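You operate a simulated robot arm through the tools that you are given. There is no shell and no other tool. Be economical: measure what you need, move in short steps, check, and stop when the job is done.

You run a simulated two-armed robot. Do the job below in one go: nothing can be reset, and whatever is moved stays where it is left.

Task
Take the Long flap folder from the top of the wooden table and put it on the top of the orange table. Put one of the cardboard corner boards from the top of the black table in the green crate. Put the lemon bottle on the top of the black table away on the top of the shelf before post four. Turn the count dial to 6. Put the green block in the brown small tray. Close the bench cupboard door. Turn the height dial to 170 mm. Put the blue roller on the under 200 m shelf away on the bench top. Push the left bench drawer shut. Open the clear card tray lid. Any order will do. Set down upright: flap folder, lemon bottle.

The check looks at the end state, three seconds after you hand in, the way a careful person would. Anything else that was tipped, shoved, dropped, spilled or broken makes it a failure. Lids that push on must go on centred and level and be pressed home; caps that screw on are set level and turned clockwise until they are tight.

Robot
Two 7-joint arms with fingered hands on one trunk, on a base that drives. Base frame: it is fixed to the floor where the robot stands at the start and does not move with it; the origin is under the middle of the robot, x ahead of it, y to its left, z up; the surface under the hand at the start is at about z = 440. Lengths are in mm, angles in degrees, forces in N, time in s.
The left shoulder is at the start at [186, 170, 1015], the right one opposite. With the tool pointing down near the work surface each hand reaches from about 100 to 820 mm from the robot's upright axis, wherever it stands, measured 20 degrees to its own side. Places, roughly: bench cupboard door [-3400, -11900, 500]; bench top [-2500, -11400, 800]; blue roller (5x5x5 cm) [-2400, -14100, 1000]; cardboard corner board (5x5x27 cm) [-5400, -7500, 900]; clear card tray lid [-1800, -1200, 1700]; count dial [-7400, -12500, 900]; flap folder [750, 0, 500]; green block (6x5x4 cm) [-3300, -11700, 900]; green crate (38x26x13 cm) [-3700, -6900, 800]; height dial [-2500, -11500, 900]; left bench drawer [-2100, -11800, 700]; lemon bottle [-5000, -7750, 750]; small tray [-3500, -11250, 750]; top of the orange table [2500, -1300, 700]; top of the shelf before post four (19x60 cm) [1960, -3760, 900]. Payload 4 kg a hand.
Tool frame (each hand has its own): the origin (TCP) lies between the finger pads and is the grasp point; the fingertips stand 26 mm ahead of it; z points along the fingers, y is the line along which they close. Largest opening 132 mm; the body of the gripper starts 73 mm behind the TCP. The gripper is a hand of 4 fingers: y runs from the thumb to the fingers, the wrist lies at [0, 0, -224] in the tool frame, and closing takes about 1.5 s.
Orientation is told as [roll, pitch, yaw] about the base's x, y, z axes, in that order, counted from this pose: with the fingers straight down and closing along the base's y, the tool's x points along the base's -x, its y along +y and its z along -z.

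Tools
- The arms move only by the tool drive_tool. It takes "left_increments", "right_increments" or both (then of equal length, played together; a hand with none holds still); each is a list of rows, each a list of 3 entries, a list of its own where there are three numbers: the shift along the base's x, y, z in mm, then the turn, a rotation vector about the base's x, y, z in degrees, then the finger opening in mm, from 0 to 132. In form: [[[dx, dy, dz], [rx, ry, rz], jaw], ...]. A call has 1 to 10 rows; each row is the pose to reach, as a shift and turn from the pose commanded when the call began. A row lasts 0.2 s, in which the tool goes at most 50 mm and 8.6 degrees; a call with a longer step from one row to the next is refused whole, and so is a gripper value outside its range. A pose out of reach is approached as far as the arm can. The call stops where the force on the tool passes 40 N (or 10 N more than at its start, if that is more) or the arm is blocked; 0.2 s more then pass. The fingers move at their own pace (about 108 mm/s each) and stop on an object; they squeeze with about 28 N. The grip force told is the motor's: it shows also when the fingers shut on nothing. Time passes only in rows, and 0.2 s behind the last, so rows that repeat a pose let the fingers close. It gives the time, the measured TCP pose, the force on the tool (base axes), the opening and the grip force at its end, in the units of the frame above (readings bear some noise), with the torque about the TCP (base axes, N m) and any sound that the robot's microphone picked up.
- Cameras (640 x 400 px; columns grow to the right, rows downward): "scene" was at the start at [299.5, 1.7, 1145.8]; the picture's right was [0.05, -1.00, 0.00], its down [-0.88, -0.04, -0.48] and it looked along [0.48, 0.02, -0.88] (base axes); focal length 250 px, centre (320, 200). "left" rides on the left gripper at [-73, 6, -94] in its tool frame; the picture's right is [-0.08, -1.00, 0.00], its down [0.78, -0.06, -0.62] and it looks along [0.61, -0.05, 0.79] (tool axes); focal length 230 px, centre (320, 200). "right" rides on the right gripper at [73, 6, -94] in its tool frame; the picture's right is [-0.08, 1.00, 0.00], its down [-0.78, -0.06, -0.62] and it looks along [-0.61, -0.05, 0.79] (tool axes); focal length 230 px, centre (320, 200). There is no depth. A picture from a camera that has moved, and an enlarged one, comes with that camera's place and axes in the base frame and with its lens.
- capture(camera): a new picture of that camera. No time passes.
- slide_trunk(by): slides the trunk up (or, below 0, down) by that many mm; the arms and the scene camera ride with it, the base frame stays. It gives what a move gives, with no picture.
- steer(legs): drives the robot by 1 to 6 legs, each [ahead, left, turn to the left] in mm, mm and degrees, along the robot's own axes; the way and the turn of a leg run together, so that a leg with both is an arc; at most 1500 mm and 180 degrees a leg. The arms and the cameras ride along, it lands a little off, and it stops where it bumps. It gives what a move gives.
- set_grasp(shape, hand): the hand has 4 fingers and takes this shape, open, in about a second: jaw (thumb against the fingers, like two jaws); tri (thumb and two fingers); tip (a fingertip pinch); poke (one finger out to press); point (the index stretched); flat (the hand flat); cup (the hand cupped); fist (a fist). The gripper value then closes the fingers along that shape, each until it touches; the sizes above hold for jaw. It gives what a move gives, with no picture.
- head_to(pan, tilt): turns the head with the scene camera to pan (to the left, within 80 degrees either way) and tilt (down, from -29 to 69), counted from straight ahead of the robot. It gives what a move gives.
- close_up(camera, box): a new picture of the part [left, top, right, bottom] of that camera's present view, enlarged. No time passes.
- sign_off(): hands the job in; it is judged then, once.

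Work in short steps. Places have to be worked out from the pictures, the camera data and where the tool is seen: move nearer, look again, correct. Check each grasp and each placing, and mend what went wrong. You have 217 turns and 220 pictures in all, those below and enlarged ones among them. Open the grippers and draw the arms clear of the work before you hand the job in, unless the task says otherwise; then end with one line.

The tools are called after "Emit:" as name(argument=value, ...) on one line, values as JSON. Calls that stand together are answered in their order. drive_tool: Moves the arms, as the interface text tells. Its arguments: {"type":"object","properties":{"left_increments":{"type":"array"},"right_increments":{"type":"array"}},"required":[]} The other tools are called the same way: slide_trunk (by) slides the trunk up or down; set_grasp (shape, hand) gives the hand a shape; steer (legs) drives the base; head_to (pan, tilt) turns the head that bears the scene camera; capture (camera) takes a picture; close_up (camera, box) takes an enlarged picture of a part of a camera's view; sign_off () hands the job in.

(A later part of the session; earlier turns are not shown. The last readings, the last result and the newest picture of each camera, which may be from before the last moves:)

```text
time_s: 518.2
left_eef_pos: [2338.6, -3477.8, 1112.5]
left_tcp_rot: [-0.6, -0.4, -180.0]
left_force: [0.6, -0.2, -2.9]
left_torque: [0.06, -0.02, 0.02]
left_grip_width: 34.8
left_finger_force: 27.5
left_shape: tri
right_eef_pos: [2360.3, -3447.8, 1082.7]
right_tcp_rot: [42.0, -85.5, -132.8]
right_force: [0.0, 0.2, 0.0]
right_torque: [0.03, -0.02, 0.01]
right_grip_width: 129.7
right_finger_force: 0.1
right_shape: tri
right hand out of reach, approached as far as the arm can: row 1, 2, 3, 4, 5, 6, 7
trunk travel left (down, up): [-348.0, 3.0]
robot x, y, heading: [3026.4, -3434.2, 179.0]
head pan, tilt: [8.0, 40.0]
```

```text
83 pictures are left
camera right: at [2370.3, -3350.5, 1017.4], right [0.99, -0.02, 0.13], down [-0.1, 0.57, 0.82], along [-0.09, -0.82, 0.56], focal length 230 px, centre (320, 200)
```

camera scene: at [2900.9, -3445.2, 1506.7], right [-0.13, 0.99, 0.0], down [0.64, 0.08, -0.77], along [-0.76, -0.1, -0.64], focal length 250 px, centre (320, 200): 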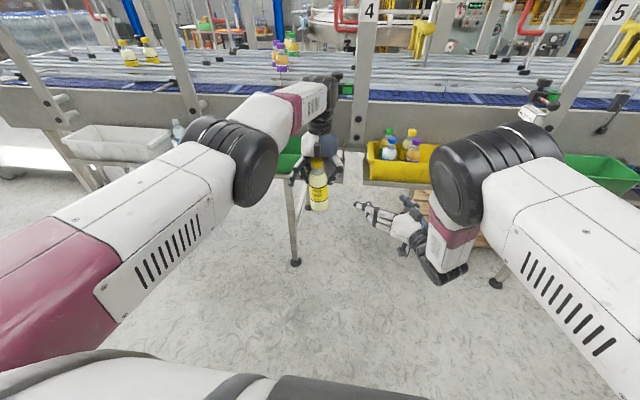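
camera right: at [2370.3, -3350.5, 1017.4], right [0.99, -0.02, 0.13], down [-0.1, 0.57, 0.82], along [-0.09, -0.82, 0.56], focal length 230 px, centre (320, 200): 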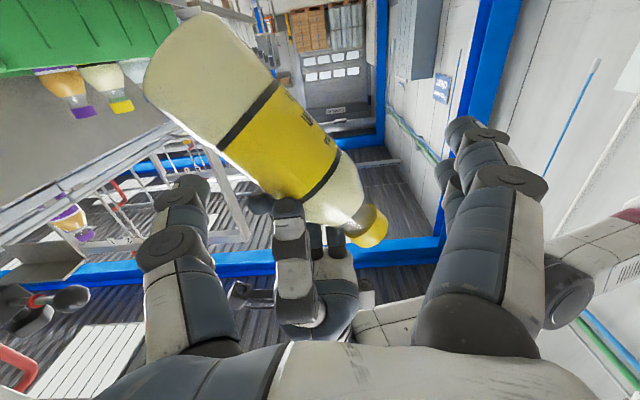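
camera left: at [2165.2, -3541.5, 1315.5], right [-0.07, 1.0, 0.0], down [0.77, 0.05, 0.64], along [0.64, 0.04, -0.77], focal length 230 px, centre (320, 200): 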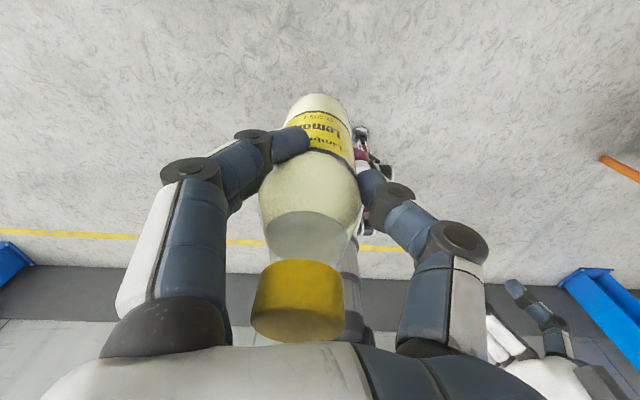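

The right arm can't extend that far; instead I bring the left hand (bottle) 75 mm closer, and set the right hand to match.

Emit:
drive_tool(left_increments=[[[25, 0, 0], [0, 0, 0], 25], [[50, 0, 0], [0, 0, 0], 25], [[80, 0, 0], [0, 0, 0], 25], [[80, 0, 0], [0, 0, 0], 25], [[80, 0, 0], [0, 0, 0], 25], [[80, 0, 0], [0, 0, 0], 25]], right_increments=[[[30, 0, 30], [0, 0, 0], 130], [[60, 0, 30], [0, 0, 0], 130], [[72, 0, 25], [0, 0, 0], 130], [[72, 0, 15], [0, 0, 0], 130], [[72, 0, 5], [0, 0, 0], 130], [[72, -10, 0], [0, 0, 0], 130]])

Emit:
capture(camera="right")

```text
time_s: 519.8
left_eef_pos: [2407.8, -3510.6, 1116.5]
left_tcp_rot: [-3.2, 0.0, -175.6]
left_force: [0.3, 0.6, -2.8]
left_torque: [0.02, 0.01, -0.04]
left_grip_width: 34.5
left_finger_force: 27.9
left_shape: tri
right_eef_pos: [2373.5, -3457.8, 1057.8]
right_tcp_rot: [43.2, -85.6, -133.7]
right_force: [0.1, -0.5, -0.7]
right_torque: [-0.03, 0.0, 0.01]
right_grip_width: 129.9
right_finger_force: 0.1
right_shape: tri
right hand out of reach, approached as far as the arm can: row 1, 2, 3, 4, 5, 6
trunk travel left (down, up): [-348.0, 3.0]
robot x, y, heading: [3024.8, -3434.7, 179.2]
head pan, tilt: [8.0, 40.0]
stopped in row 6 (left hand): the arm was blocked; the commanded pose is now the measured one
```

```text
82 pictures are left
camera right: at [2382.4, -3360.5, 992.1], right [0.99, -0.02, 0.13], down [-0.1, 0.57, 0.81], along [-0.09, -0.82, 0.57], focal length 230 px, centre (320, 200)
```

right: 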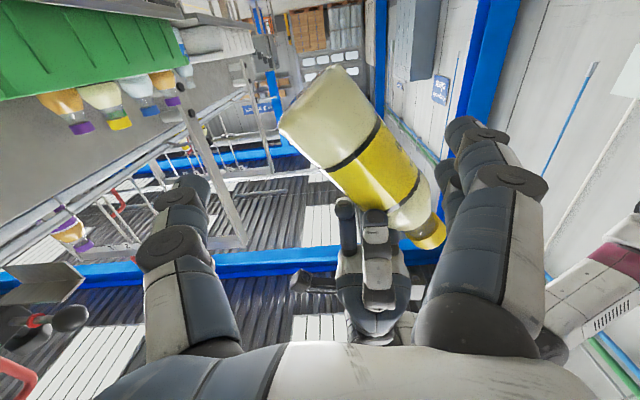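

Bottle now lies between thumb and fingers; I move the right hand 50 further in (−y).

Emit:
drive_tool(right_increments=[[[0, -20, -3], [0, 0, 0], 130], [[0, -40, -6], [0, 0, 0], 130], [[0, -52, -8], [0, 0, 0], 130], [[0, -52, -8], [0, 0, 0], 130]])

Emit:
capture(camera="right")

```text
time_s: 520.8
left_eef_pos: [2407.8, -3510.5, 1117.5]
left_tcp_rot: [-3.4, 0.0, -175.6]
left_force: [-0.5, 0.6, -1.6]
left_torque: [0.04, 0.0, -0.02]
left_grip_width: 34.7
left_finger_force: 28.0
left_shape: tri
right_eef_pos: [2378.1, -3507.6, 1054.0]
right_tcp_rot: [43.1, -85.7, -133.7]
right_force: [0.1, 0.4, 0.4]
right_torque: [0.0, -0.01, 0.01]
right_grip_width: 130.0
right_finger_force: 0.0
right_shape: tri
right hand out of reach, approached as far as the arm can: row 2, 3, 4
trunk travel left (down, up): [-348.0, 3.0]
robot x, y, heading: [3026.6, -3433.6, 179.3]
head pan, tilt: [8.0, 40.0]
```

```text
81 pictures are left
camera right: at [2388.7, -3411.1, 986.7], right [0.99, -0.02, 0.13], down [-0.1, 0.57, 0.81], along [-0.09, -0.82, 0.57], focal length 230 px, centre (320, 200)
```

right: 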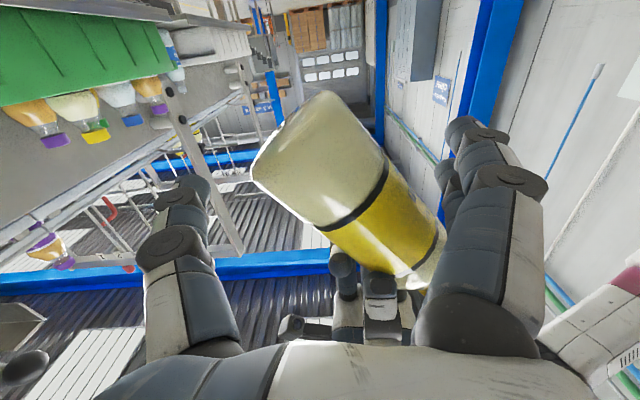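

I shift the right hand +30 in x (thumb nudging the bottle's bottom upright) and then close.

Emit:
drive_tool(right_increments=[[[10, 0, 0], [0, 0, 0], 130], [[20, 0, 0], [0, 0, 0], 130], [[30, 0, 0], [0, 0, 0], 130], [[30, 0, 0], [0, 0, 0], 110], [[30, 0, 0], [0, 0, 0], 90], [[30, 0, 0], [0, 0, 0], 70], [[30, 0, 0], [0, 0, 0], 50], [[30, 0, 0], [0, 0, 0], 40], [[30, 0, 0], [0, 0, 0], 40]])

Emit:
capture(camera="right")

Emit:
close_up(camera="scene", box=[230, 140, 430, 290])

```text
time_s: 522.8
left_eef_pos: [2407.8, -3509.8, 1118.6]
left_tcp_rot: [-3.2, 0.0, -175.6]
left_force: [-2.0, -1.7, 4.2]
left_torque: [-0.09, -0.03, 0.03]
left_grip_width: 34.5
left_finger_force: 27.7
left_shape: tri
right_eef_pos: [2401.6, -3489.7, 1051.4]
right_tcp_rot: [41.2, -85.3, -133.4]
right_force: [1.5, 1.8, -4.4]
right_torque: [0.15, 0.19, 0.02]
right_grip_width: 47.8
right_finger_force: 28.6
right_shape: tri
trunk travel left (down, up): [-348.0, 3.0]
robot x, y, heading: [3026.8, -3434.1, 179.1]
head pan, tilt: [8.0, 40.0]
```

```text
80 pictures are left
camera right: at [2413.7, -3392.4, 985.3], right [0.99, -0.04, 0.13], down [-0.08, 0.57, 0.82], along [-0.11, -0.82, 0.56], focal length 230 px, centre (320, 200)
```

right: 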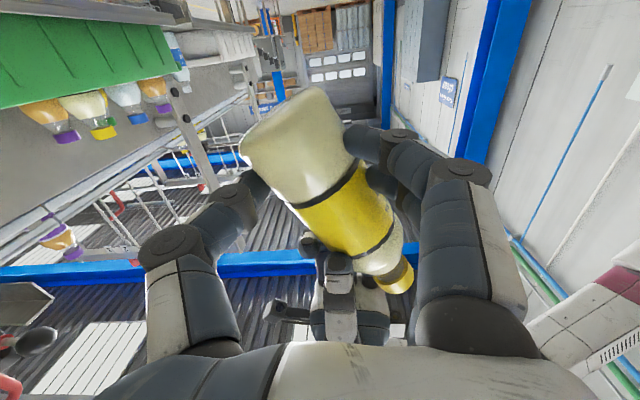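

```text
2.67 times, centred on (330, 215) of scene
camera zoom: at [2900.9, -3445.3, 1506.7], right [-0.13, 0.99, 0.0], down [0.64, 0.08, -0.77], along [-0.76, -0.1, -0.64], focal length 666 px, centre (293, 160)
```

zoom: 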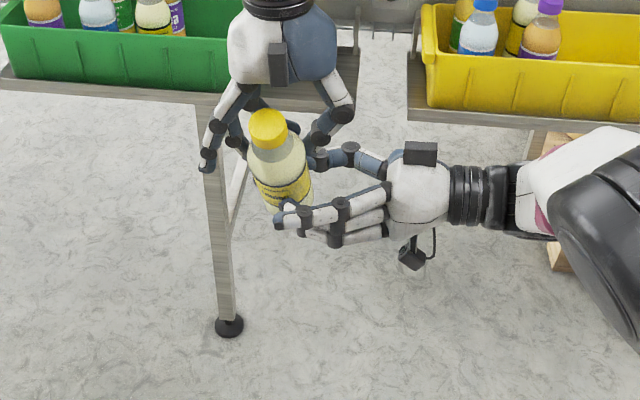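

The right hand holds the bottle firmly (48 mm). I release with the left hand and lift it clear.

Emit:
drive_tool(left_increments=[[[0, 0, 0], [0, 0, 0], 50], [[0, 0, 0], [0, 0, 0], 75], [[0, 0, 0], [0, 0, 0], 85], [[0, 0, 40], [0, 0, 0], 85], [[0, 0, 85], [0, 0, 0], 85], [[0, 0, 130], [0, 0, 0], 85], [[10, -40, 150], [0, 0, 0], 85], [[20, -80, 160], [0, 0, 0], 85]])

Emit:
capture(camera="right")

```text
time_s: 524.6
left_eef_pos: [2429.0, -3587.7, 1278.9]
left_tcp_rot: [-3.1, 0.0, -176.1]
left_force: [-0.2, 0.1, 0.0]
left_torque: [0.01, 0.0, -0.01]
left_grip_width: 84.5
left_finger_force: 0.0
left_shape: tri
right_eef_pos: [2400.9, -3489.9, 1051.3]
right_tcp_rot: [41.0, -85.4, -133.2]
right_force: [-0.1, 0.3, -3.0]
right_torque: [0.08, 0.0, -0.01]
right_grip_width: 47.5
right_finger_force: 28.1
right_shape: tri
trunk travel left (down, up): [-348.0, 3.0]
robot x, y, heading: [3029.8, -3437.5, 179.3]
head pan, tilt: [8.0, 40.0]
```

```text
78 pictures are left
camera right: at [2413.8, -3393.0, 985.7], right [0.99, -0.04, 0.13], down [-0.08, 0.57, 0.82], along [-0.11, -0.82, 0.56], focal length 230 px, centre (320, 200)
```

right: 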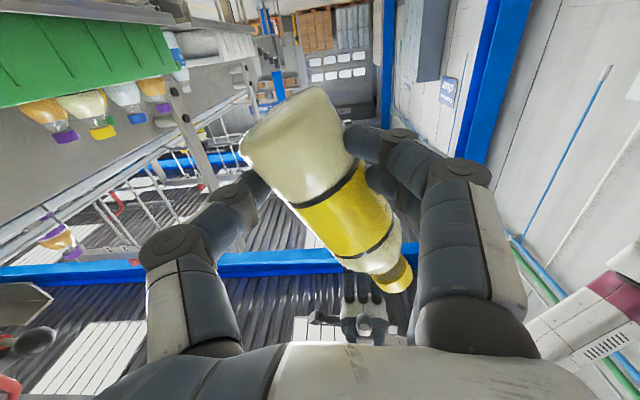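

Right hand holds it alone. Now I swing the right hand back to point forward, on the robot's right side.

Emit:
drive_tool(right_increments=[[[8, 30, 3], [0, 0, -8.5], 30], [[8, 60, 6], [0, 0, -17], 30], [[8, 90, 9], [0, 0, -25.5], 30], [[5, 120, 12], [0, 0, -34], 30], [[0, 150, 15], [0, 0, -42.5], 30], [[-8, 180, 18], [0, 0, -51], 30], [[-16, 210, 21], [0, 0, -59.5], 30], [[-24, 240, 24], [0, 0, -68], 30], [[-32, 265, 27], [0, 0, -76.5], 30], [[-40, 290, 30], [0, 0, -85], 30]])

Emit:
drive_tool(right_increments=[[[0, 0, 0], [-8, 0, 0], 30], [[0, 0, 0], [-16, 0, 0], 30], [[0, 0, 0], [-24, 0, 0], 30], [[0, 0, 0], [-25, 0, 0], 30]])

Emit:
capture(camera="right")

Emit:
capture(camera="scene")

```text
time_s: 526.8
left_eef_pos: [2428.4, -3588.3, 1278.4]
left_tcp_rot: [-2.9, -0.1, -176.0]
left_force: [-0.5, -0.6, 0.0]
left_torque: [0.0, -0.03, 0.02]
left_grip_width: 84.7
left_finger_force: 0.0
left_shape: tri
right_eef_pos: [2371.9, -3217.0, 1082.0]
right_tcp_rot: [42.9, -85.5, 141.4]
right_force: [0.5, 0.3, -4.3]
right_torque: [0.04, -0.07, 0.01]
right_grip_width: 46.8
right_finger_force: 27.9
right_shape: tri
trunk travel left (down, up): [-348.0, 3.0]
robot x, y, heading: [3031.4, -3433.5, 179.3]
head pan, tilt: [8.0, 40.0]
```

```text
time_s: 527.8
left_eef_pos: [2427.1, -3590.5, 1278.8]
left_tcp_rot: [-3.1, -0.1, -176.0]
left_force: [-0.8, 0.1, 0.5]
left_torque: [-0.01, 0.03, -0.03]
left_grip_width: 84.6
left_finger_force: 0.2
left_shape: tri
right_eef_pos: [2369.4, -3218.0, 1083.1]
right_tcp_rot: [87.7, -61.9, 97.5]
right_force: [-0.3, 0.1, -2.9]
right_torque: [-0.01, -0.1, -0.01]
right_grip_width: 46.7
right_finger_force: 27.9
right_shape: tri
trunk travel left (down, up): [-348.0, 3.0]
robot x, y, heading: [3022.0, -3433.2, 179.5]
head pan, tilt: [8.0, 40.0]
```

```text
77 pictures are left
camera right: at [2467.2, -3248.7, 1023.9], right [0.07, -0.84, 0.54], down [0.56, 0.48, 0.68], along [-0.82, 0.26, 0.51], focal length 230 px, centre (320, 200)
```

right: 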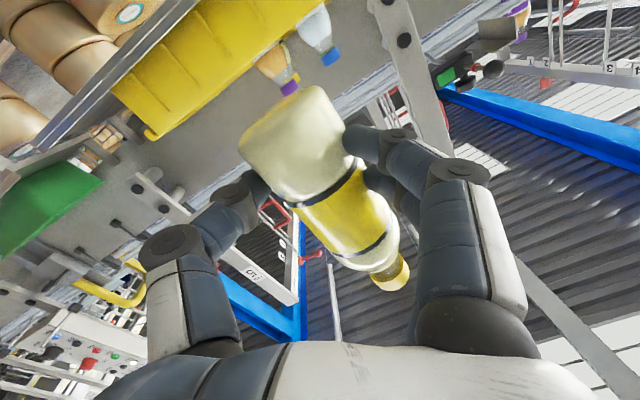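

```text
76 pictures are left
camera scene: at [2900.9, -3445.5, 1506.7], right [-0.13, 0.99, 0.0], down [0.64, 0.08, -0.77], along [-0.76, -0.1, -0.64], focal length 250 px, centre (320, 200)
```

scene: 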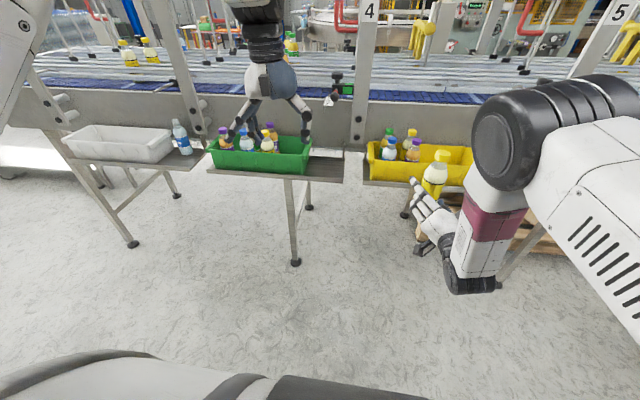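

The bottle is upright in the right hand (within ~4°). I trim it, tuck the left arm, and shift the base so the bottle lines up with the free spot (y≈−3525).

Emit:
drive_tool(left_increments=[[[45, 0, 0], [0, 0, 0], 85], [[90, 0, 0], [0, 0, 0], 85], [[135, -10, 0], [0, 0, 0], 85], [[180, -20, 0], [0, 0, 0], 85]], right_increments=[[[0, 0, -15], [2, 2, 0], 30], [[0, 0, -30], [2, 2, 0], 30], [[0, 0, -45], [2, 2, 0], 30], [[0, 0, -60], [2, 2, 0], 30]])

Emit:
steer(legs=[[120, 307, 0]])

Emit:
head_to(pan=-15, tilt=38)

Emit:
capture(camera="scene")

```text
time_s: 528.8
left_eef_pos: [2613.0, -3608.2, 1277.4]
left_tcp_rot: [-4.3, 0.0, -175.7]
left_force: [0.2, 0.2, 0.1]
left_torque: [-0.05, 0.02, 0.04]
left_grip_width: 84.5
left_finger_force: 0.0
left_shape: tri
right_eef_pos: [2371.0, -3216.3, 1022.7]
right_tcp_rot: [91.9, -64.2, 93.6]
right_force: [0.3, 0.6, -2.2]
right_torque: [-0.01, -0.08, 0.02]
right_grip_width: 46.8
right_finger_force: 27.6
right_shape: tri
trunk travel left (down, up): [-348.0, 3.0]
robot x, y, heading: [3029.7, -3434.1, 179.4]
head pan, tilt: [8.0, 40.0]
```

```text
time_s: 532.1
left_eef_pos: [2489.5, -3918.7, 1277.0]
left_tcp_rot: [-4.4, 0.1, -176.1]
left_force: [0.8, 0.1, -0.4]
left_torque: [0.0, 0.01, 0.02]
left_grip_width: 84.7
left_finger_force: 0.0
left_shape: tri
right_eef_pos: [2249.6, -3526.2, 1021.8]
right_tcp_rot: [91.7, -64.1, 93.7]
right_force: [-0.6, 0.2, -2.1]
right_torque: [0.01, -0.06, -0.01]
right_grip_width: 46.5
right_finger_force: 28.2
right_shape: tri
trunk travel left (down, up): [-348.0, 3.0]
robot x, y, heading: [2905.0, -3748.8, 179.2]
head pan, tilt: [8.0, 40.0]
```

```text
time_s: 533.0
left_eef_pos: [2489.7, -3918.4, 1277.4]
left_tcp_rot: [-4.6, 0.1, -176.0]
left_force: [0.2, -0.7, -0.2]
left_torque: [0.0, -0.01, 0.01]
left_grip_width: 84.5
left_finger_force: 0.1
left_shape: tri
right_eef_pos: [2249.9, -3524.1, 1020.4]
right_tcp_rot: [91.6, -64.2, 93.7]
right_force: [0.9, -0.2, -2.6]
right_torque: [0.03, -0.07, 0.03]
right_grip_width: 46.9
right_finger_force: 28.3
right_shape: tri
trunk travel left (down, up): [-348.0, 3.0]
robot x, y, heading: [2906.7, -3741.8, 179.2]
head pan, tilt: [-15.0, 38.0]
```

```text
75 pictures are left
camera scene: at [2781.8, -3720.5, 1509.6], right [0.27, 0.96, 0.0], down [0.59, -0.17, -0.79], along [-0.76, 0.22, -0.62], focal length 250 px, centre (320, 200)
```

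scene: 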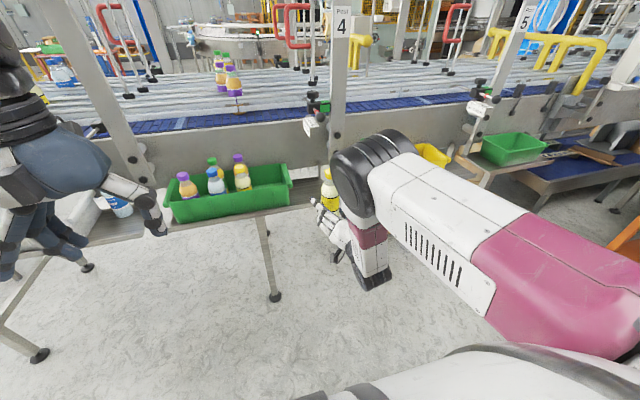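

The elbow would hit the adjuster if I drove in folded; so instead I extend the right arm forward from here, keeping the base.

Emit:
drive_tool(right_increments=[[[-35, 0, 0], [0, 0, 0], 30], [[-70, 0, 0], [0, 0, 0], 30], [[-105, 0, 0], [0, 0, 0], 30], [[-140, 0, 0], [0, 0, 0], 30], [[-170, 0, 0], [0, 0, 0], 30], [[-170, 0, 0], [0, 0, 0], 30]])

Emit:
capture(camera="scene")

```text
time_s: 534.4
left_eef_pos: [2490.0, -3918.5, 1277.3]
left_tcp_rot: [-4.6, 0.1, -175.9]
left_force: [-0.6, -0.1, -0.1]
left_torque: [-0.02, 0.0, -0.01]
left_grip_width: 84.5
left_finger_force: 0.1
left_shape: tri
right_eef_pos: [2078.0, -3523.9, 1020.7]
right_tcp_rot: [91.6, -64.1, 93.6]
right_force: [-0.7, -1.1, -2.0]
right_torque: [-0.01, -0.1, -0.02]
right_grip_width: 46.4
right_finger_force: 27.6
right_shape: tri
trunk travel left (down, up): [-348.0, 3.0]
robot x, y, heading: [2908.4, -3743.5, 179.0]
head pan, tilt: [-15.0, 38.0]
```

```text
74 pictures are left
camera scene: at [2782.0, -3720.7, 1509.7], right [0.27, 0.96, 0.0], down [0.59, -0.17, -0.79], along [-0.76, 0.22, -0.62], focal length 250 px, centre (320, 200)
```

scene: 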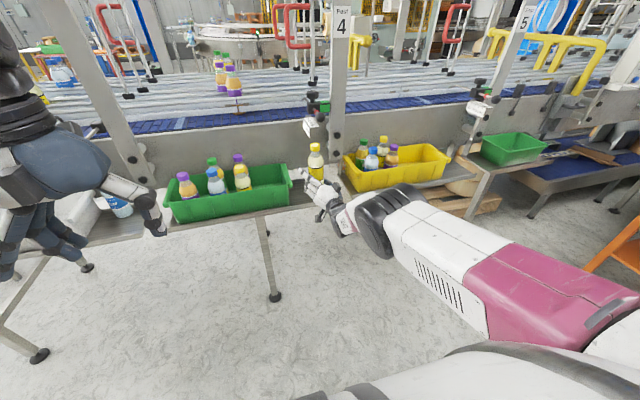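

Good. I continue to x≈1990 at a slightly lower height, passing beneath the adjuster.

Emit:
drive_tool(right_increments=[[[0, 0, -30], [0, 0, 0], 30], [[-25, 0, -33], [0, 0, 0], 30], [[-50, 0, -33], [0, 0, 0], 30], [[-75, 0, -33], [0, 0, 0], 30], [[-90, 0, -33], [0, 0, 0], 30], [[-90, 0, -33], [0, 0, 0], 30]])

Emit:
close_up(camera="scene", box=[240, 90, 400, 230])

Emit:
capture(camera="right")

```text
time_s: 535.8
left_eef_pos: [2489.6, -3917.4, 1276.8]
left_tcp_rot: [-4.6, 0.1, -176.0]
left_force: [-1.1, -0.4, -0.6]
left_torque: [0.0, 0.0, 0.0]
left_grip_width: 84.8
left_finger_force: 0.1
left_shape: tri
right_eef_pos: [2055.3, -3519.3, 1024.3]
right_tcp_rot: [91.7, -64.2, 93.7]
right_force: [-0.9, -0.5, -2.6]
right_torque: [0.01, -0.06, -0.01]
right_grip_width: 46.1
right_finger_force: 27.7
right_shape: tri
right hand out of reach, approached as far as the arm can: row 2, 3, 4, 5, 6
trunk travel left (down, up): [-348.0, 3.0]
robot x, y, heading: [2905.8, -3740.7, 179.0]
head pan, tilt: [-15.0, 38.0]
```

```text
2.86 times, centred on (320, 160) of scene
camera zoom: at [2781.8, -3720.1, 1509.6], right [0.27, 0.96, 0.0], down [0.59, -0.17, -0.79], along [-0.76, 0.22, -0.62], focal length 713 px, centre (320, 314)
```

zoom: 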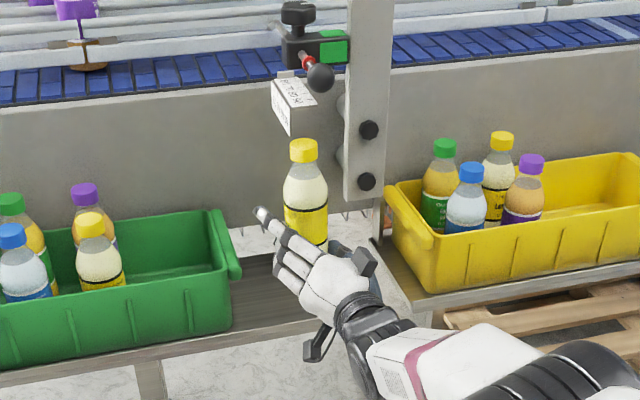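

```text
72 pictures are left
camera right: at [2149.4, -3548.4, 961.4], right [0.08, -0.86, 0.5], down [0.59, 0.45, 0.67], along [-0.81, 0.24, 0.54], focal length 230 px, centre (320, 200)
```

right: 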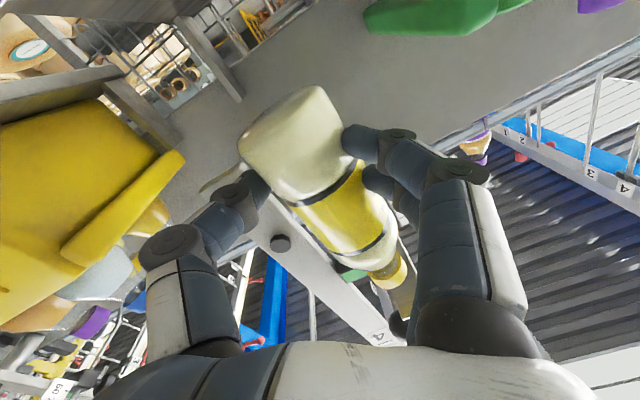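

At its reach limit; I creep the base 65 forward and lower the trunk 55.

Emit:
steer(legs=[[65, 0, 0]])

Emit:
slide_trunk(by=-55)

Emit:
close_up(camera="scene", box=[240, 90, 400, 230])

```text
time_s: 536.8
left_eef_pos: [2424.8, -3915.7, 1276.6]
left_tcp_rot: [-4.6, 0.3, -176.0]
left_force: [-0.5, -0.5, -0.7]
left_torque: [-0.01, -0.03, -0.01]
left_grip_width: 84.7
left_finger_force: 0.1
left_shape: tri
right_eef_pos: [1990.2, -3519.4, 1023.7]
right_tcp_rot: [91.6, -64.2, 93.9]
right_force: [-0.7, -0.1, -3.1]
right_torque: [-0.02, -0.04, 0.01]
right_grip_width: 46.1
right_finger_force: 28.2
right_shape: tri
trunk travel left (down, up): [-348.0, 3.0]
robot x, y, heading: [2842.1, -3739.6, 179.1]
head pan, tilt: [-15.0, 38.0]
```

```text
time_s: 537.7
left_eef_pos: [2424.9, -3915.9, 1227.0]
left_tcp_rot: [-7.2, -0.1, -175.8]
left_force: [-0.6, 0.0, 0.7]
left_torque: [-0.01, 0.01, 0.0]
left_grip_width: 84.6
left_finger_force: 0.0
left_shape: tri
right_eef_pos: [1991.1, -3518.1, 971.0]
right_tcp_rot: [91.6, -64.2, 93.5]
right_force: [-0.4, 0.4, -2.3]
right_torque: [-0.02, -0.09, 0.06]
right_grip_width: 46.2
right_finger_force: 28.1
right_shape: tri
trunk travel left (down, up): [-293.0, 58.0]
robot x, y, heading: [2844.3, -3743.0, 178.8]
head pan, tilt: [-15.0, 38.0]
```

```text
2.86 times, centred on (320, 160) of scene
camera zoom: at [2716.4, -3719.4, 1455.2], right [0.28, 0.96, 0.0], down [0.59, -0.17, -0.79], along [-0.76, 0.22, -0.62], focal length 713 px, centre (320, 314)
```

zoom: 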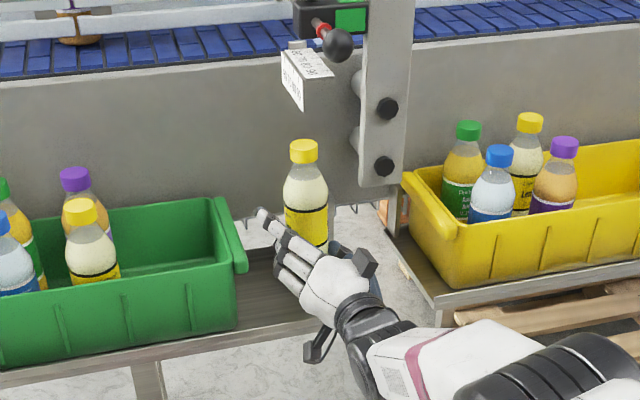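

The bottle stands over the shelf, about 54 mm inside its right end. I shift 12 mm inward and lower until contact.

Emit:
drive_tool(right_increments=[[[0, -12, 0], [0, 0, 0], 30], [[0, -12, -8], [0, 0, 0], 30], [[0, -12, -14], [0, 0, 0], 30], [[0, -12, -18], [0, 0, 0], 30], [[0, -12, -22], [0, 0, 0], 30], [[0, -12, -26], [0, 0, 0], 30], [[0, -12, -30], [0, 0, 0], 30]])

```text
time_s: 539.3
left_eef_pos: [2425.1, -3917.5, 1223.4]
left_tcp_rot: [-7.0, 0.4, -175.4]
left_force: [-0.2, 0.6, -0.1]
left_torque: [-0.02, 0.01, -0.02]
left_grip_width: 84.4
left_finger_force: 0.2
left_shape: tri
right_eef_pos: [2000.8, -3529.8, 946.9]
right_tcp_rot: [91.6, -64.2, 93.5]
right_force: [-0.1, -0.8, -2.2]
right_torque: [0.0, -0.08, -0.05]
right_grip_width: 46.1
right_finger_force: 28.5
right_shape: tri
right hand out of reach, approached as far as the arm can: row 2, 3, 4, 5, 6, 7
trunk travel left (down, up): [-293.0, 58.0]
robot x, y, heading: [2847.0, -3742.1, 179.1]
head pan, tilt: [-15.0, 38.0]
```

No contact yet and at the reach edge; I move the base 30 ahead and lower further by small steps.

Emit:
steer(legs=[[30, 0, 0]])

Emit:
drive_tool(right_increments=[[[0, 0, -4], [0, 0, 0], 30], [[0, 0, -8], [0, 0, 0], 30], [[0, 0, -12], [0, 0, 0], 30], [[0, 0, -15], [0, 0, 0], 30]])

Emit:
close_up(camera="scene", box=[240, 100, 400, 240])

```text
time_s: 540.2
left_eef_pos: [2395.6, -3917.1, 1225.1]
left_tcp_rot: [-7.3, 0.2, -175.5]
left_force: [-0.9, -0.6, -0.5]
left_torque: [-0.01, -0.03, 0.0]
left_grip_width: 84.7
left_finger_force: 0.0
left_shape: tri
right_eef_pos: [1971.0, -3528.9, 948.9]
right_tcp_rot: [92.3, -64.3, 93.2]
right_force: [0.0, 1.7, 9.9]
right_torque: [0.39, -1.16, 0.08]
right_grip_width: 46.3
right_finger_force: 27.4
right_shape: tri
trunk travel left (down, up): [-293.0, 58.0]
robot x, y, heading: [2814.5, -3740.5, 179.3]
head pan, tilt: [-15.0, 38.0]
```

```text
time_s: 541.2
left_eef_pos: [2397.3, -3918.0, 1226.0]
left_tcp_rot: [-7.7, 0.2, -175.5]
left_force: [-0.4, -1.2, -0.1]
left_torque: [0.01, -0.01, 0.04]
left_grip_width: 84.4
left_finger_force: 0.1
left_shape: tri
right_eef_pos: [1976.1, -3530.3, 945.3]
right_tcp_rot: [92.7, -64.3, 92.8]
right_force: [3.6, -0.9, 24.3]
right_torque: [0.78, -2.29, -0.1]
right_grip_width: 46.1
right_finger_force: 27.8
right_shape: tri
right hand out of reach, approached as far as the arm can: row 2, 3, 4
trunk travel left (down, up): [-293.0, 58.0]
robot x, y, heading: [2811.8, -3743.3, 179.0]
head pan, tilt: [-15.0, 38.0]
```

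```text
2.86 times, centred on (320, 170) of scene
camera zoom: at [2689.5, -3719.8, 1455.6], right [0.28, 0.96, 0.0], down [0.59, -0.17, -0.79], along [-0.76, 0.22, -0.61], focal length 713 px, centre (320, 286)
```

zoom: 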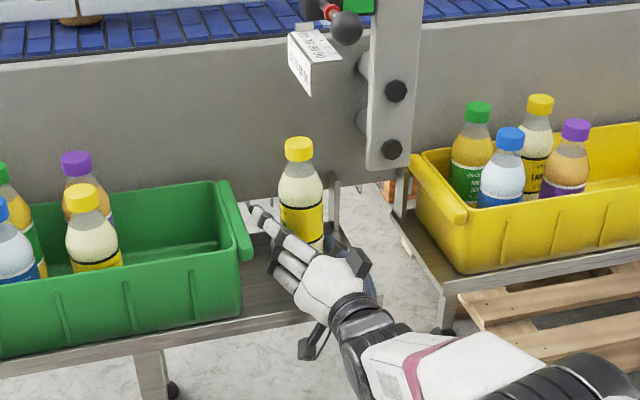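

The torque shows the palm, not the bottle, touching the shelf's front edge. I lift slightly, draw back 28 mm (bottle still well on the shelf) and lower again.

Emit:
drive_tool(right_increments=[[[0, 0, 8], [0, 0, 0], 30], [[15, 0, 8], [0, 0, 0], 30], [[28, 0, 8], [0, 0, 0], 30], [[28, 0, 2], [0, 0, 0], 30], [[28, 0, -3], [0, 0, 0], 30], [[28, 0, -7], [0, 0, 0], 30], [[28, 0, -10], [0, 0, 0], 30], [[28, 0, -13], [0, 0, 0], 30], [[28, 0, -16], [0, 0, 0], 30]])

```text
time_s: 542.8
left_eef_pos: [2395.3, -3916.9, 1225.3]
left_tcp_rot: [-7.9, 0.4, -175.4]
left_force: [-0.6, 0.9, -0.8]
left_torque: [0.02, -0.02, 0.0]
left_grip_width: 84.7
left_finger_force: 0.1
left_shape: tri
right_eef_pos: [1999.2, -3528.6, 944.1]
right_tcp_rot: [95.5, -64.6, 90.4]
right_force: [2.6, -1.0, 13.2]
right_torque: [0.68, -0.97, -0.15]
right_grip_width: 45.3
right_finger_force: 27.9
right_shape: tri
trunk travel left (down, up): [-293.0, 58.0]
robot x, y, heading: [2812.8, -3742.2, 179.1]
head pan, tilt: [-15.0, 38.0]
stopped in row 8 (right hand): the force on the tool passed its limit at 42 N (the readings are from after the stop); the commanded pose is now the measured one
```

I check the gap under the bottle with the hand camera.

Emit:
capture(camera="right")

```text
69 pictures are left
camera right: at [2091.8, -3556.9, 877.4], right [0.1, -0.86, 0.5], down [0.6, 0.45, 0.66], along [-0.79, 0.24, 0.57], focal length 230 px, centre (320, 200)
```

right: 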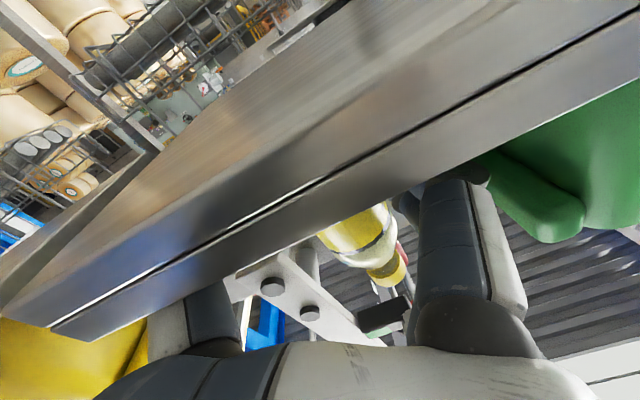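

The shelf top is ≈907 here, so the bottle must be resting on it. I open just a little and check that it stands.

Emit:
drive_tool(right_increments=[[[0, 0, 1], [0, 0, 0], 50], [[0, 0, 2], [0, 0, 0], 56], [[0, 0, 3], [0, 0, 0], 62], [[0, 0, 3], [0, 0, 0], 66], [[0, 0, 3], [0, 0, 0], 66]])

Emit:
close_up(camera="scene", box=[260, 100, 380, 220])

```text
time_s: 544.0
left_eef_pos: [2393.8, -3916.8, 1224.5]
left_tcp_rot: [-7.6, 0.5, -175.5]
left_force: [0.4, 0.7, 0.1]
left_torque: [-0.04, -0.01, -0.01]
left_grip_width: 84.7
left_finger_force: 0.0
left_shape: tri
right_eef_pos: [2002.2, -3528.8, 945.1]
right_tcp_rot: [94.4, -64.4, 91.2]
right_force: [-5.6, -0.5, 8.1]
right_torque: [0.18, -0.18, 0.1]
right_grip_width: 63.7
right_finger_force: 0.1
right_shape: tri
trunk travel left (down, up): [-293.0, 58.0]
robot x, y, heading: [2813.6, -3742.1, 178.9]
head pan, tilt: [-15.0, 38.0]
```

```text
3.33 times, centred on (320, 160) of scene
camera zoom: at [2686.4, -3719.2, 1455.2], right [0.28, 0.96, 0.0], down [0.59, -0.17, -0.79], along [-0.76, 0.22, -0.62], focal length 832 px, centre (320, 333)
```

zoom: 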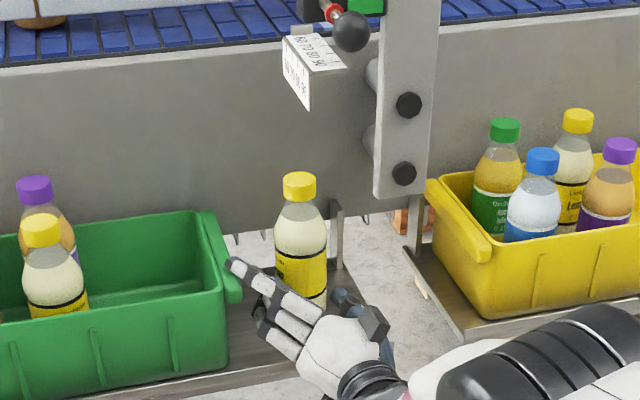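

The bottle stands upright. I raise slightly, open a bit more and withdraw straight back.

Emit:
drive_tool(right_increments=[[[0, 0, 5], [0, 0, 0], 70], [[0, 0, 8], [0, 0, 0], 78], [[10, 1, 8], [0, 0, 0], 78], [[30, 3, 8], [0, 0, 0], 78], [[60, 5, 8], [0, 0, 0], 78], [[100, 9, 8], [0, 0, 0], 78], [[145, 13, 10], [0, 0, 0], 78]])

Emit:
close_up(camera="scene", box=[240, 100, 400, 220])

```text
time_s: 545.6
left_eef_pos: [2395.9, -3917.7, 1224.9]
left_tcp_rot: [-7.6, 0.4, -175.4]
left_force: [0.0, 0.4, -0.6]
left_torque: [-0.03, -0.01, 0.03]
left_grip_width: 84.5
left_finger_force: 0.0
left_shape: tri
right_eef_pos: [2146.4, -3514.6, 955.5]
right_tcp_rot: [94.5, -64.5, 91.2]
right_force: [0.6, -0.7, 0.0]
right_torque: [0.0, -0.01, -0.01]
right_grip_width: 77.8
right_finger_force: 0.0
right_shape: tri
trunk travel left (down, up): [-293.0, 58.0]
robot x, y, heading: [2810.4, -3743.9, 179.0]
head pan, tilt: [-15.0, 38.0]
```

```text
3.33 times, centred on (320, 160) of scene
camera zoom: at [2686.8, -3719.1, 1455.2], right [0.28, 0.96, 0.0], down [0.59, -0.17, -0.79], along [-0.76, 0.22, -0.62], focal length 832 px, centre (320, 333)
```

zoom: 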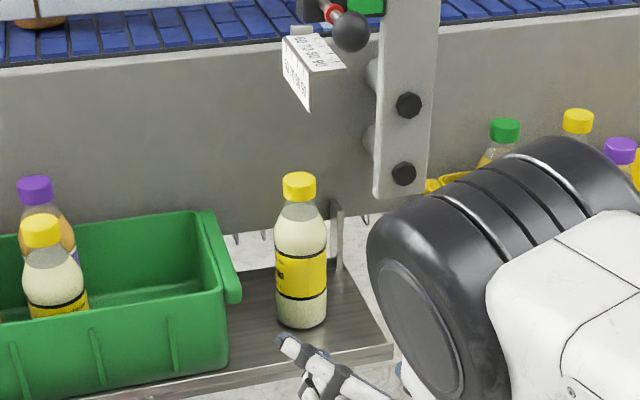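

Bottle delivered upright. I back off and bring the right hand back to pointing down.

Emit:
steer(legs=[[-350, 0, 0]])

Emit:
drive_tool(right_increments=[[[10, 0, 20], [8, 0, 0], 78], [[20, 0, 40], [16, 0, 0], 78], [[30, 0, 60], [24, 0, 0], 78]], left_increments=[[[0, 0, 0], [0, 0, 0], 85], [[0, 0, 0], [0, 0, 0], 85], [[0, 0, 0], [0, 0, 0], 85]])

Emit:
drive_tool(right_increments=[[[10, 0, 5], [0, -8.5, 0], 90], [[20, 0, 10], [0, -17, 0], 90], [[30, 0, 10], [0, -25.5, 0], 90], [[40, 0, 10], [0, -34, 0], 90], [[50, 0, 10], [0, -42.5, 0], 90], [[60, 0, 10], [0, -51, 0], 90], [[70, 0, 10], [0, -59.5, 0], 90], [[80, 0, 10], [0, -68, 0], 90], [[90, 0, 10], [0, -76.5, 0], 90], [[100, 0, 10], [0, -85, 0], 90]])

Emit:
set_grasp(hand="right", shape="jaw")

Emit:
set_grasp(hand="left", shape="jaw")

```text
time_s: 547.9
left_eef_pos: [2754.4, -3925.3, 1224.8]
left_tcp_rot: [-7.8, 0.4, -174.8]
left_force: [0.3, 0.0, -0.7]
left_torque: [-0.04, 0.02, -0.03]
left_grip_width: 84.6
left_finger_force: 0.1
left_shape: tri
right_eef_pos: [2498.8, -3525.0, 954.8]
right_tcp_rot: [94.5, -64.4, 91.7]
right_force: [0.0, 0.1, 0.6]
right_torque: [0.02, -0.04, 0.04]
right_grip_width: 77.5
right_finger_force: 0.0
right_shape: tri
trunk travel left (down, up): [-293.0, 58.0]
robot x, y, heading: [3169.4, -3745.7, 179.4]
head pan, tilt: [-15.0, 38.0]
```

```text
time_s: 548.9
left_eef_pos: [2753.1, -3926.6, 1225.7]
left_tcp_rot: [-7.9, 0.4, -174.8]
left_force: [0.4, -0.8, -0.4]
left_torque: [-0.01, -0.01, -0.01]
left_grip_width: 84.6
left_finger_force: 0.1
left_shape: tri
right_eef_pos: [2529.2, -3486.7, 1011.0]
right_tcp_rot: [58.9, -87.9, 123.7]
right_force: [-0.4, 0.6, -0.1]
right_torque: [-0.02, -0.03, 0.02]
right_grip_width: 77.7
right_finger_force: 0.1
right_shape: tri
trunk travel left (down, up): [-293.0, 58.0]
robot x, y, heading: [3170.1, -3749.9, 179.5]
head pan, tilt: [-15.0, 38.0]
stopped in row 3 (right hand): the arm was blocked; the commanded pose is now the measured one
```

```text
time_s: 551.1
left_eef_pos: [2753.5, -3924.6, 1224.9]
left_tcp_rot: [-7.8, 0.5, -174.8]
left_force: [-0.9, -0.4, -0.2]
left_torque: [-0.01, 0.03, 0.04]
left_grip_width: 84.9
left_finger_force: 0.0
left_shape: tri
right_eef_pos: [2630.5, -3492.2, 1020.2]
right_tcp_rot: [3.0, -3.8, 178.3]
right_force: [-0.2, -0.1, -0.6]
right_torque: [0.0, 0.01, -0.03]
right_grip_width: 89.6
right_finger_force: 0.2
right_shape: tri
trunk travel left (down, up): [-293.0, 58.0]
robot x, y, heading: [3166.7, -3748.0, 179.6]
head pan, tilt: [-15.0, 38.0]
```

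```text
time_s: 552.0
left_eef_pos: [2752.7, -3925.4, 1225.2]
left_tcp_rot: [-7.8, 0.3, -174.7]
left_force: [0.2, 0.0, -0.9]
left_torque: [-0.01, 0.0, -0.04]
left_grip_width: 84.7
left_finger_force: 0.0
left_shape: tri
right_eef_pos: [2631.6, -3493.1, 1021.7]
right_tcp_rot: [3.1, -3.8, 178.2]
right_force: [0.1, 0.5, 0.0]
right_torque: [-0.01, -0.01, 0.01]
right_grip_width: 131.9
right_finger_force: 0.1
right_shape: jaw
trunk travel left (down, up): [-293.0, 58.0]
robot x, y, heading: [3165.5, -3748.9, 179.6]
head pan, tilt: [-15.0, 38.0]
```

```text
time_s: 552.9
left_eef_pos: [2753.2, -3925.0, 1225.0]
left_tcp_rot: [-7.8, 0.5, -174.8]
left_force: [-0.2, 0.0, 0.0]
left_torque: [-0.02, 0.03, -0.01]
left_grip_width: 132.1
left_finger_force: 0.0
left_shape: jaw
right_eef_pos: [2630.5, -3492.5, 1020.1]
right_tcp_rot: [3.0, -3.8, 178.1]
right_force: [0.8, -0.1, -0.4]
right_torque: [0.0, -0.02, 0.02]
right_grip_width: 131.6
right_finger_force: 0.1
right_shape: jaw
trunk travel left (down, up): [-293.0, 58.0]
robot x, y, heading: [3168.1, -3746.8, 179.3]
head pan, tilt: [-15.0, 38.0]
```

Next, the bench area. I drive back to the gap and line up facing −x.

Emit:
slide_trunk(by=55)

Emit:
steer(legs=[[0, 0, 90.5], [1500, 0, 0], [1500, 0, 0], [1245, 0, 0], [0, 0, -90], [1150, 0, 0]])

Emit:
head_to(pan=0, tilt=35)

```text
time_s: 553.8
left_eef_pos: [2752.9, -3925.1, 1280.4]
left_tcp_rot: [-7.7, 0.4, -174.7]
left_force: [0.5, -0.4, 0.2]
left_torque: [-0.02, -0.01, 0.01]
left_grip_width: 131.7
left_finger_force: 0.0
left_shape: jaw
right_eef_pos: [2630.7, -3491.0, 1077.1]
right_tcp_rot: [3.0, -3.6, 178.2]
right_force: [0.6, -0.5, -0.2]
right_torque: [0.0, 0.01, -0.01]
right_grip_width: 132.4
right_finger_force: 0.1
right_shape: jaw
trunk travel left (down, up): [-348.0, 3.0]
robot x, y, heading: [3167.1, -3745.2, 179.6]
head pan, tilt: [-15.0, 38.0]
```

```text
time_s: 587.5
left_eef_pos: [1591.8, -8144.7, 1280.2]
left_tcp_rot: [-7.7, 0.4, -176.8]
left_force: [-1.0, 0.0, 0.4]
left_torque: [0.0, 0.01, -0.01]
left_grip_width: 132.0
left_finger_force: 0.1
left_shape: jaw
right_eef_pos: [1487.2, -7707.6, 1075.5]
right_tcp_rot: [3.1, -3.7, 176.1]
right_force: [-0.2, 0.3, -0.5]
right_torque: [0.01, -0.02, 0.0]
right_grip_width: 132.1
right_finger_force: 0.0
right_shape: jaw
trunk travel left (down, up): [-348.0, 3.0]
robot x, y, heading: [2013.0, -7980.3, 177.6]
head pan, tilt: [-15.0, 38.0]
```

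```text
time_s: 588.3
left_eef_pos: [1593.4, -8144.5, 1281.0]
left_tcp_rot: [-7.8, 0.4, -176.8]
left_force: [-0.3, -0.7, -0.2]
left_torque: [0.02, 0.01, -0.03]
left_grip_width: 131.7
left_finger_force: 0.2
left_shape: jaw
right_eef_pos: [1486.5, -7707.8, 1076.4]
right_tcp_rot: [3.0, -3.7, 176.2]
right_force: [-0.3, 0.3, 0.4]
right_torque: [-0.02, -0.03, -0.02]
right_grip_width: 131.9
right_finger_force: 0.0
right_shape: jaw
trunk travel left (down, up): [-348.0, 3.0]
robot x, y, heading: [2013.1, -7981.7, 177.5]
head pan, tilt: [0.0, 35.0]
```

I draw the right hand inward, correct the heading, pass the gap and turn to face −y to view the way.

Emit:
drive_tool(right_increments=[[[10, -40, 10], [0, 0, 0], 60], [[20, -80, 20], [0, 0, 0], 60]])

Emit:
steer(legs=[[0, 10, 2.4], [800, 0, 0], [1200, 0, 0], [0, 0, 90]])

Emit:
head_to(pan=0, tilt=12)

Emit:
capture(camera="scene")

```text
time_s: 588.9
left_eef_pos: [1594.0, -8145.8, 1279.7]
left_tcp_rot: [-7.8, 0.4, -176.7]
left_force: [-0.1, 0.1, 0.3]
left_torque: [0.03, 0.01, 0.01]
left_grip_width: 131.9
left_finger_force: 0.1
left_shape: jaw
right_eef_pos: [1507.5, -7790.7, 1095.8]
right_tcp_rot: [2.9, -3.8, 176.2]
right_force: [0.3, -0.1, -0.5]
right_torque: [0.05, -0.02, -0.01]
right_grip_width: 61.0
right_finger_force: 0.0
right_shape: jaw
trunk travel left (down, up): [-348.0, 3.0]
robot x, y, heading: [2012.7, -7983.2, 177.7]
head pan, tilt: [0.0, 35.0]
```

```text
time_s: 603.0
left_eef_pos: [197.9, -8391.9, 1280.2]
left_tcp_rot: [-7.7, 0.4, -85.4]
left_force: [0.7, 0.0, 0.3]
left_torque: [-0.03, -0.01, 0.0]
left_grip_width: 131.7
left_finger_force: 0.1
left_shape: jaw
right_eef_pos: [-153.9, -8483.7, 1095.5]
right_tcp_rot: [3.0, -3.7, -92.5]
right_force: [-1.0, 0.0, -0.4]
right_torque: [-0.02, 0.01, -0.02]
right_grip_width: 61.0
right_finger_force: 0.0
right_shape: jaw
trunk travel left (down, up): [-348.0, 3.0]
robot x, y, heading: [27.1, -7976.8, -91.0]
head pan, tilt: [0.0, 35.0]
```

```text
time_s: 603.9
left_eef_pos: [197.6, -8390.9, 1279.7]
left_tcp_rot: [-7.8, 0.3, -85.5]
left_force: [-0.2, -0.3, 1.2]
left_torque: [-0.01, -0.01, 0.01]
left_grip_width: 131.9
left_finger_force: 0.1
left_shape: jaw
right_eef_pos: [-155.2, -8484.0, 1096.1]
right_tcp_rot: [3.0, -3.8, -92.4]
right_force: [0.6, 0.6, -0.9]
right_torque: [0.02, -0.01, 0.01]
right_grip_width: 60.7
right_finger_force: 0.1
right_shape: jaw
trunk travel left (down, up): [-348.0, 3.0]
robot x, y, heading: [25.5, -7977.2, -91.1]
head pan, tilt: [0.0, 12.0]
```

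```text
66 pictures are left
camera scene: at [21.0, -8108.8, 1551.1], right [-1.0, 0.02, 0.0], down [0.0, 0.21, -0.98], along [-0.02, -0.98, -0.21], focal length 250 px, centre (320, 200)
```

scene: 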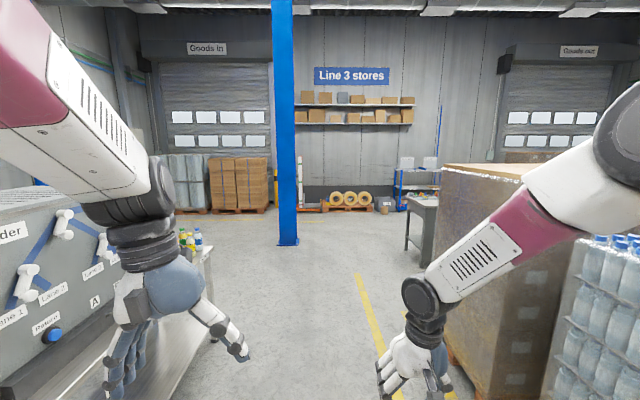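

I drive down between the post and the bench's end to y≈−12600, then turn right to see the bench front and the rack.

Emit:
steer(legs=[[0, 0, 1], [1500, -100, 0], [1500, -100, 0], [1450, 0, 0], [0, 0, -120]])

Emit:
head_to(pan=0, tilt=18)

Emit:
capture(camera="scene")

Emit:
head_to(pan=65, tilt=18)

Emit:
capture(camera="scene")

```text
refused: leg 2 is longer than a leg can be; nothing moved
```

```text
time_s: 604.6
left_eef_pos: [199.9, -8392.1, 1280.4]
left_tcp_rot: [-7.7, 0.4, -85.4]
left_force: [0.3, 0.3, 0.4]
left_torque: [-0.01, -0.03, 0.0]
left_grip_width: 132.0
left_finger_force: 0.1
left_shape: jaw
right_eef_pos: [-155.7, -8483.8, 1096.4]
right_tcp_rot: [3.0, -3.8, -92.5]
right_force: [-0.6, -0.4, 0.3]
right_torque: [0.04, 0.01, -0.02]
right_grip_width: 60.7
right_finger_force: 0.0
right_shape: jaw
trunk travel left (down, up): [-348.0, 3.0]
robot x, y, heading: [24.3, -7972.4, -91.3]
head pan, tilt: [0.0, 18.0]
```

```text
65 pictures are left
camera scene: at [21.1, -8108.7, 1541.4], right [-1.0, 0.02, 0.0], down [0.01, 0.31, -0.95], along [-0.02, -0.95, -0.31], focal length 250 px, centre (320, 200)
```

scene: 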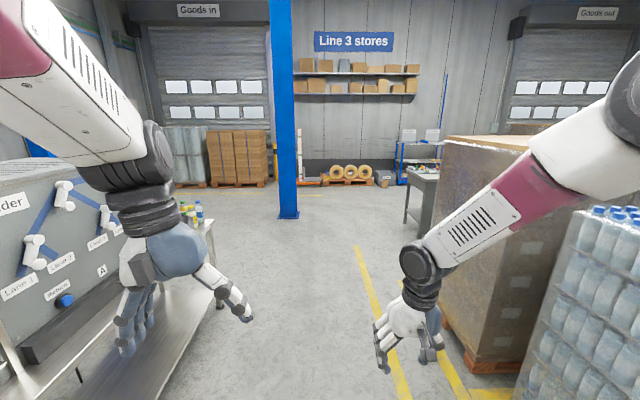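

```text
time_s: 605.9
left_eef_pos: [198.3, -8391.3, 1280.0]
left_tcp_rot: [-8.2, 0.4, -85.4]
left_force: [0.8, -0.3, -0.1]
left_torque: [0.0, 0.0, 0.03]
left_grip_width: 131.6
left_finger_force: 0.1
left_shape: jaw
right_eef_pos: [-155.2, -8485.1, 1095.3]
right_tcp_rot: [3.0, -3.7, -92.5]
right_force: [0.0, -0.3, -0.1]
right_torque: [-0.01, -0.01, 0.03]
right_grip_width: 61.0
right_finger_force: 0.1
right_shape: jaw
trunk travel left (down, up): [-348.0, 3.0]
robot x, y, heading: [26.3, -7973.1, -91.2]
head pan, tilt: [65.0, 18.0]
```

```text
64 pictures are left
camera scene: at [53.7, -8103.6, 1541.2], right [-0.94, -0.33, 0.0], down [-0.1, 0.29, -0.95], along [0.32, -0.9, -0.31], focal length 250 px, centre (320, 200)
```

scene: 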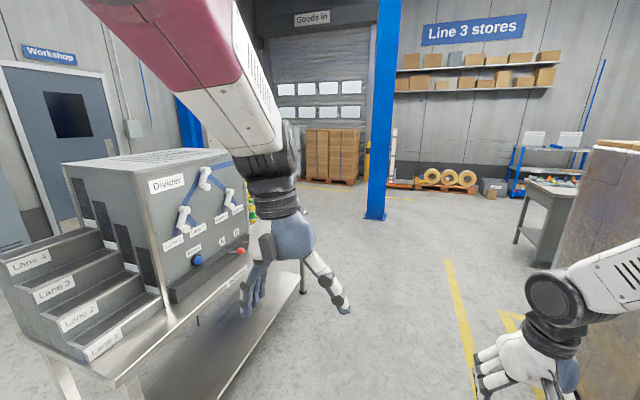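

The leg was too long again; I redo it with shorter legs.

Emit:
steer(legs=[[0, 0, 1.2], [1480, -100, 0], [1480, -100, 0], [1450, 0, 0], [200, 0, -120]])

Emit:
head_to(pan=0, tilt=20)

Emit:
capture(camera="scene")

```text
time_s: 632.3
left_eef_pos: [-868.7, -12324.7, 1280.9]
left_tcp_rot: [-8.2, 0.4, 151.6]
left_force: [-0.4, 0.3, 0.9]
left_torque: [0.01, -0.02, 0.01]
left_grip_width: 132.0
left_finger_force: 0.1
left_shape: jaw
right_eef_pos: [-754.7, -11977.0, 1097.1]
right_tcp_rot: [3.0, -3.7, 144.6]
right_force: [-0.3, -0.4, 0.9]
right_torque: [-0.01, 0.01, -0.01]
right_grip_width: 60.8
right_finger_force: 0.0
right_shape: jaw
trunk travel left (down, up): [-348.0, 3.0]
robot x, y, heading: [-423.6, -12405.6, 145.6]
head pan, tilt: [65.0, 18.0]
cut short: leg 5
```

```text
time_s: 633.6
left_eef_pos: [-868.9, -12326.7, 1280.4]
left_tcp_rot: [-8.0, 0.5, 151.5]
left_force: [0.9, 0.2, 0.0]
left_torque: [0.02, -0.01, -0.02]
left_grip_width: 131.9
left_finger_force: 0.1
left_shape: jaw
right_eef_pos: [-755.2, -11978.2, 1096.7]
right_tcp_rot: [3.0, -3.7, 144.6]
right_force: [0.4, 0.4, 0.5]
right_torque: [0.02, 0.01, -0.04]
right_grip_width: 60.7
right_finger_force: 0.1
right_shape: jaw
trunk travel left (down, up): [-348.0, 3.0]
robot x, y, heading: [-421.5, -12404.7, 145.6]
head pan, tilt: [0.0, 20.0]
```

```text
63 pictures are left
camera scene: at [-535.3, -12332.9, 1538.1], right [0.56, 0.83, 0.0], down [0.28, -0.19, -0.94], along [-0.78, 0.53, -0.34], focal length 250 px, centre (320, 200)
```

scene: 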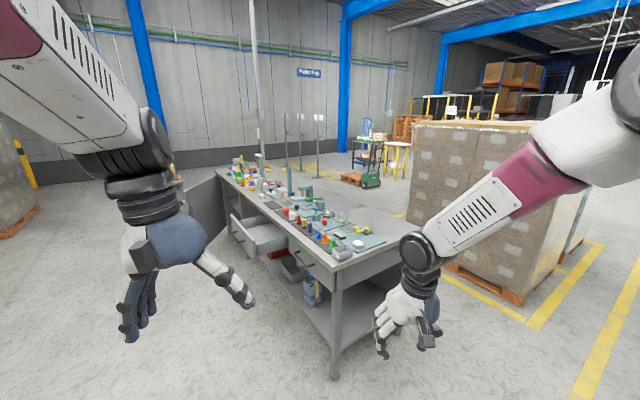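

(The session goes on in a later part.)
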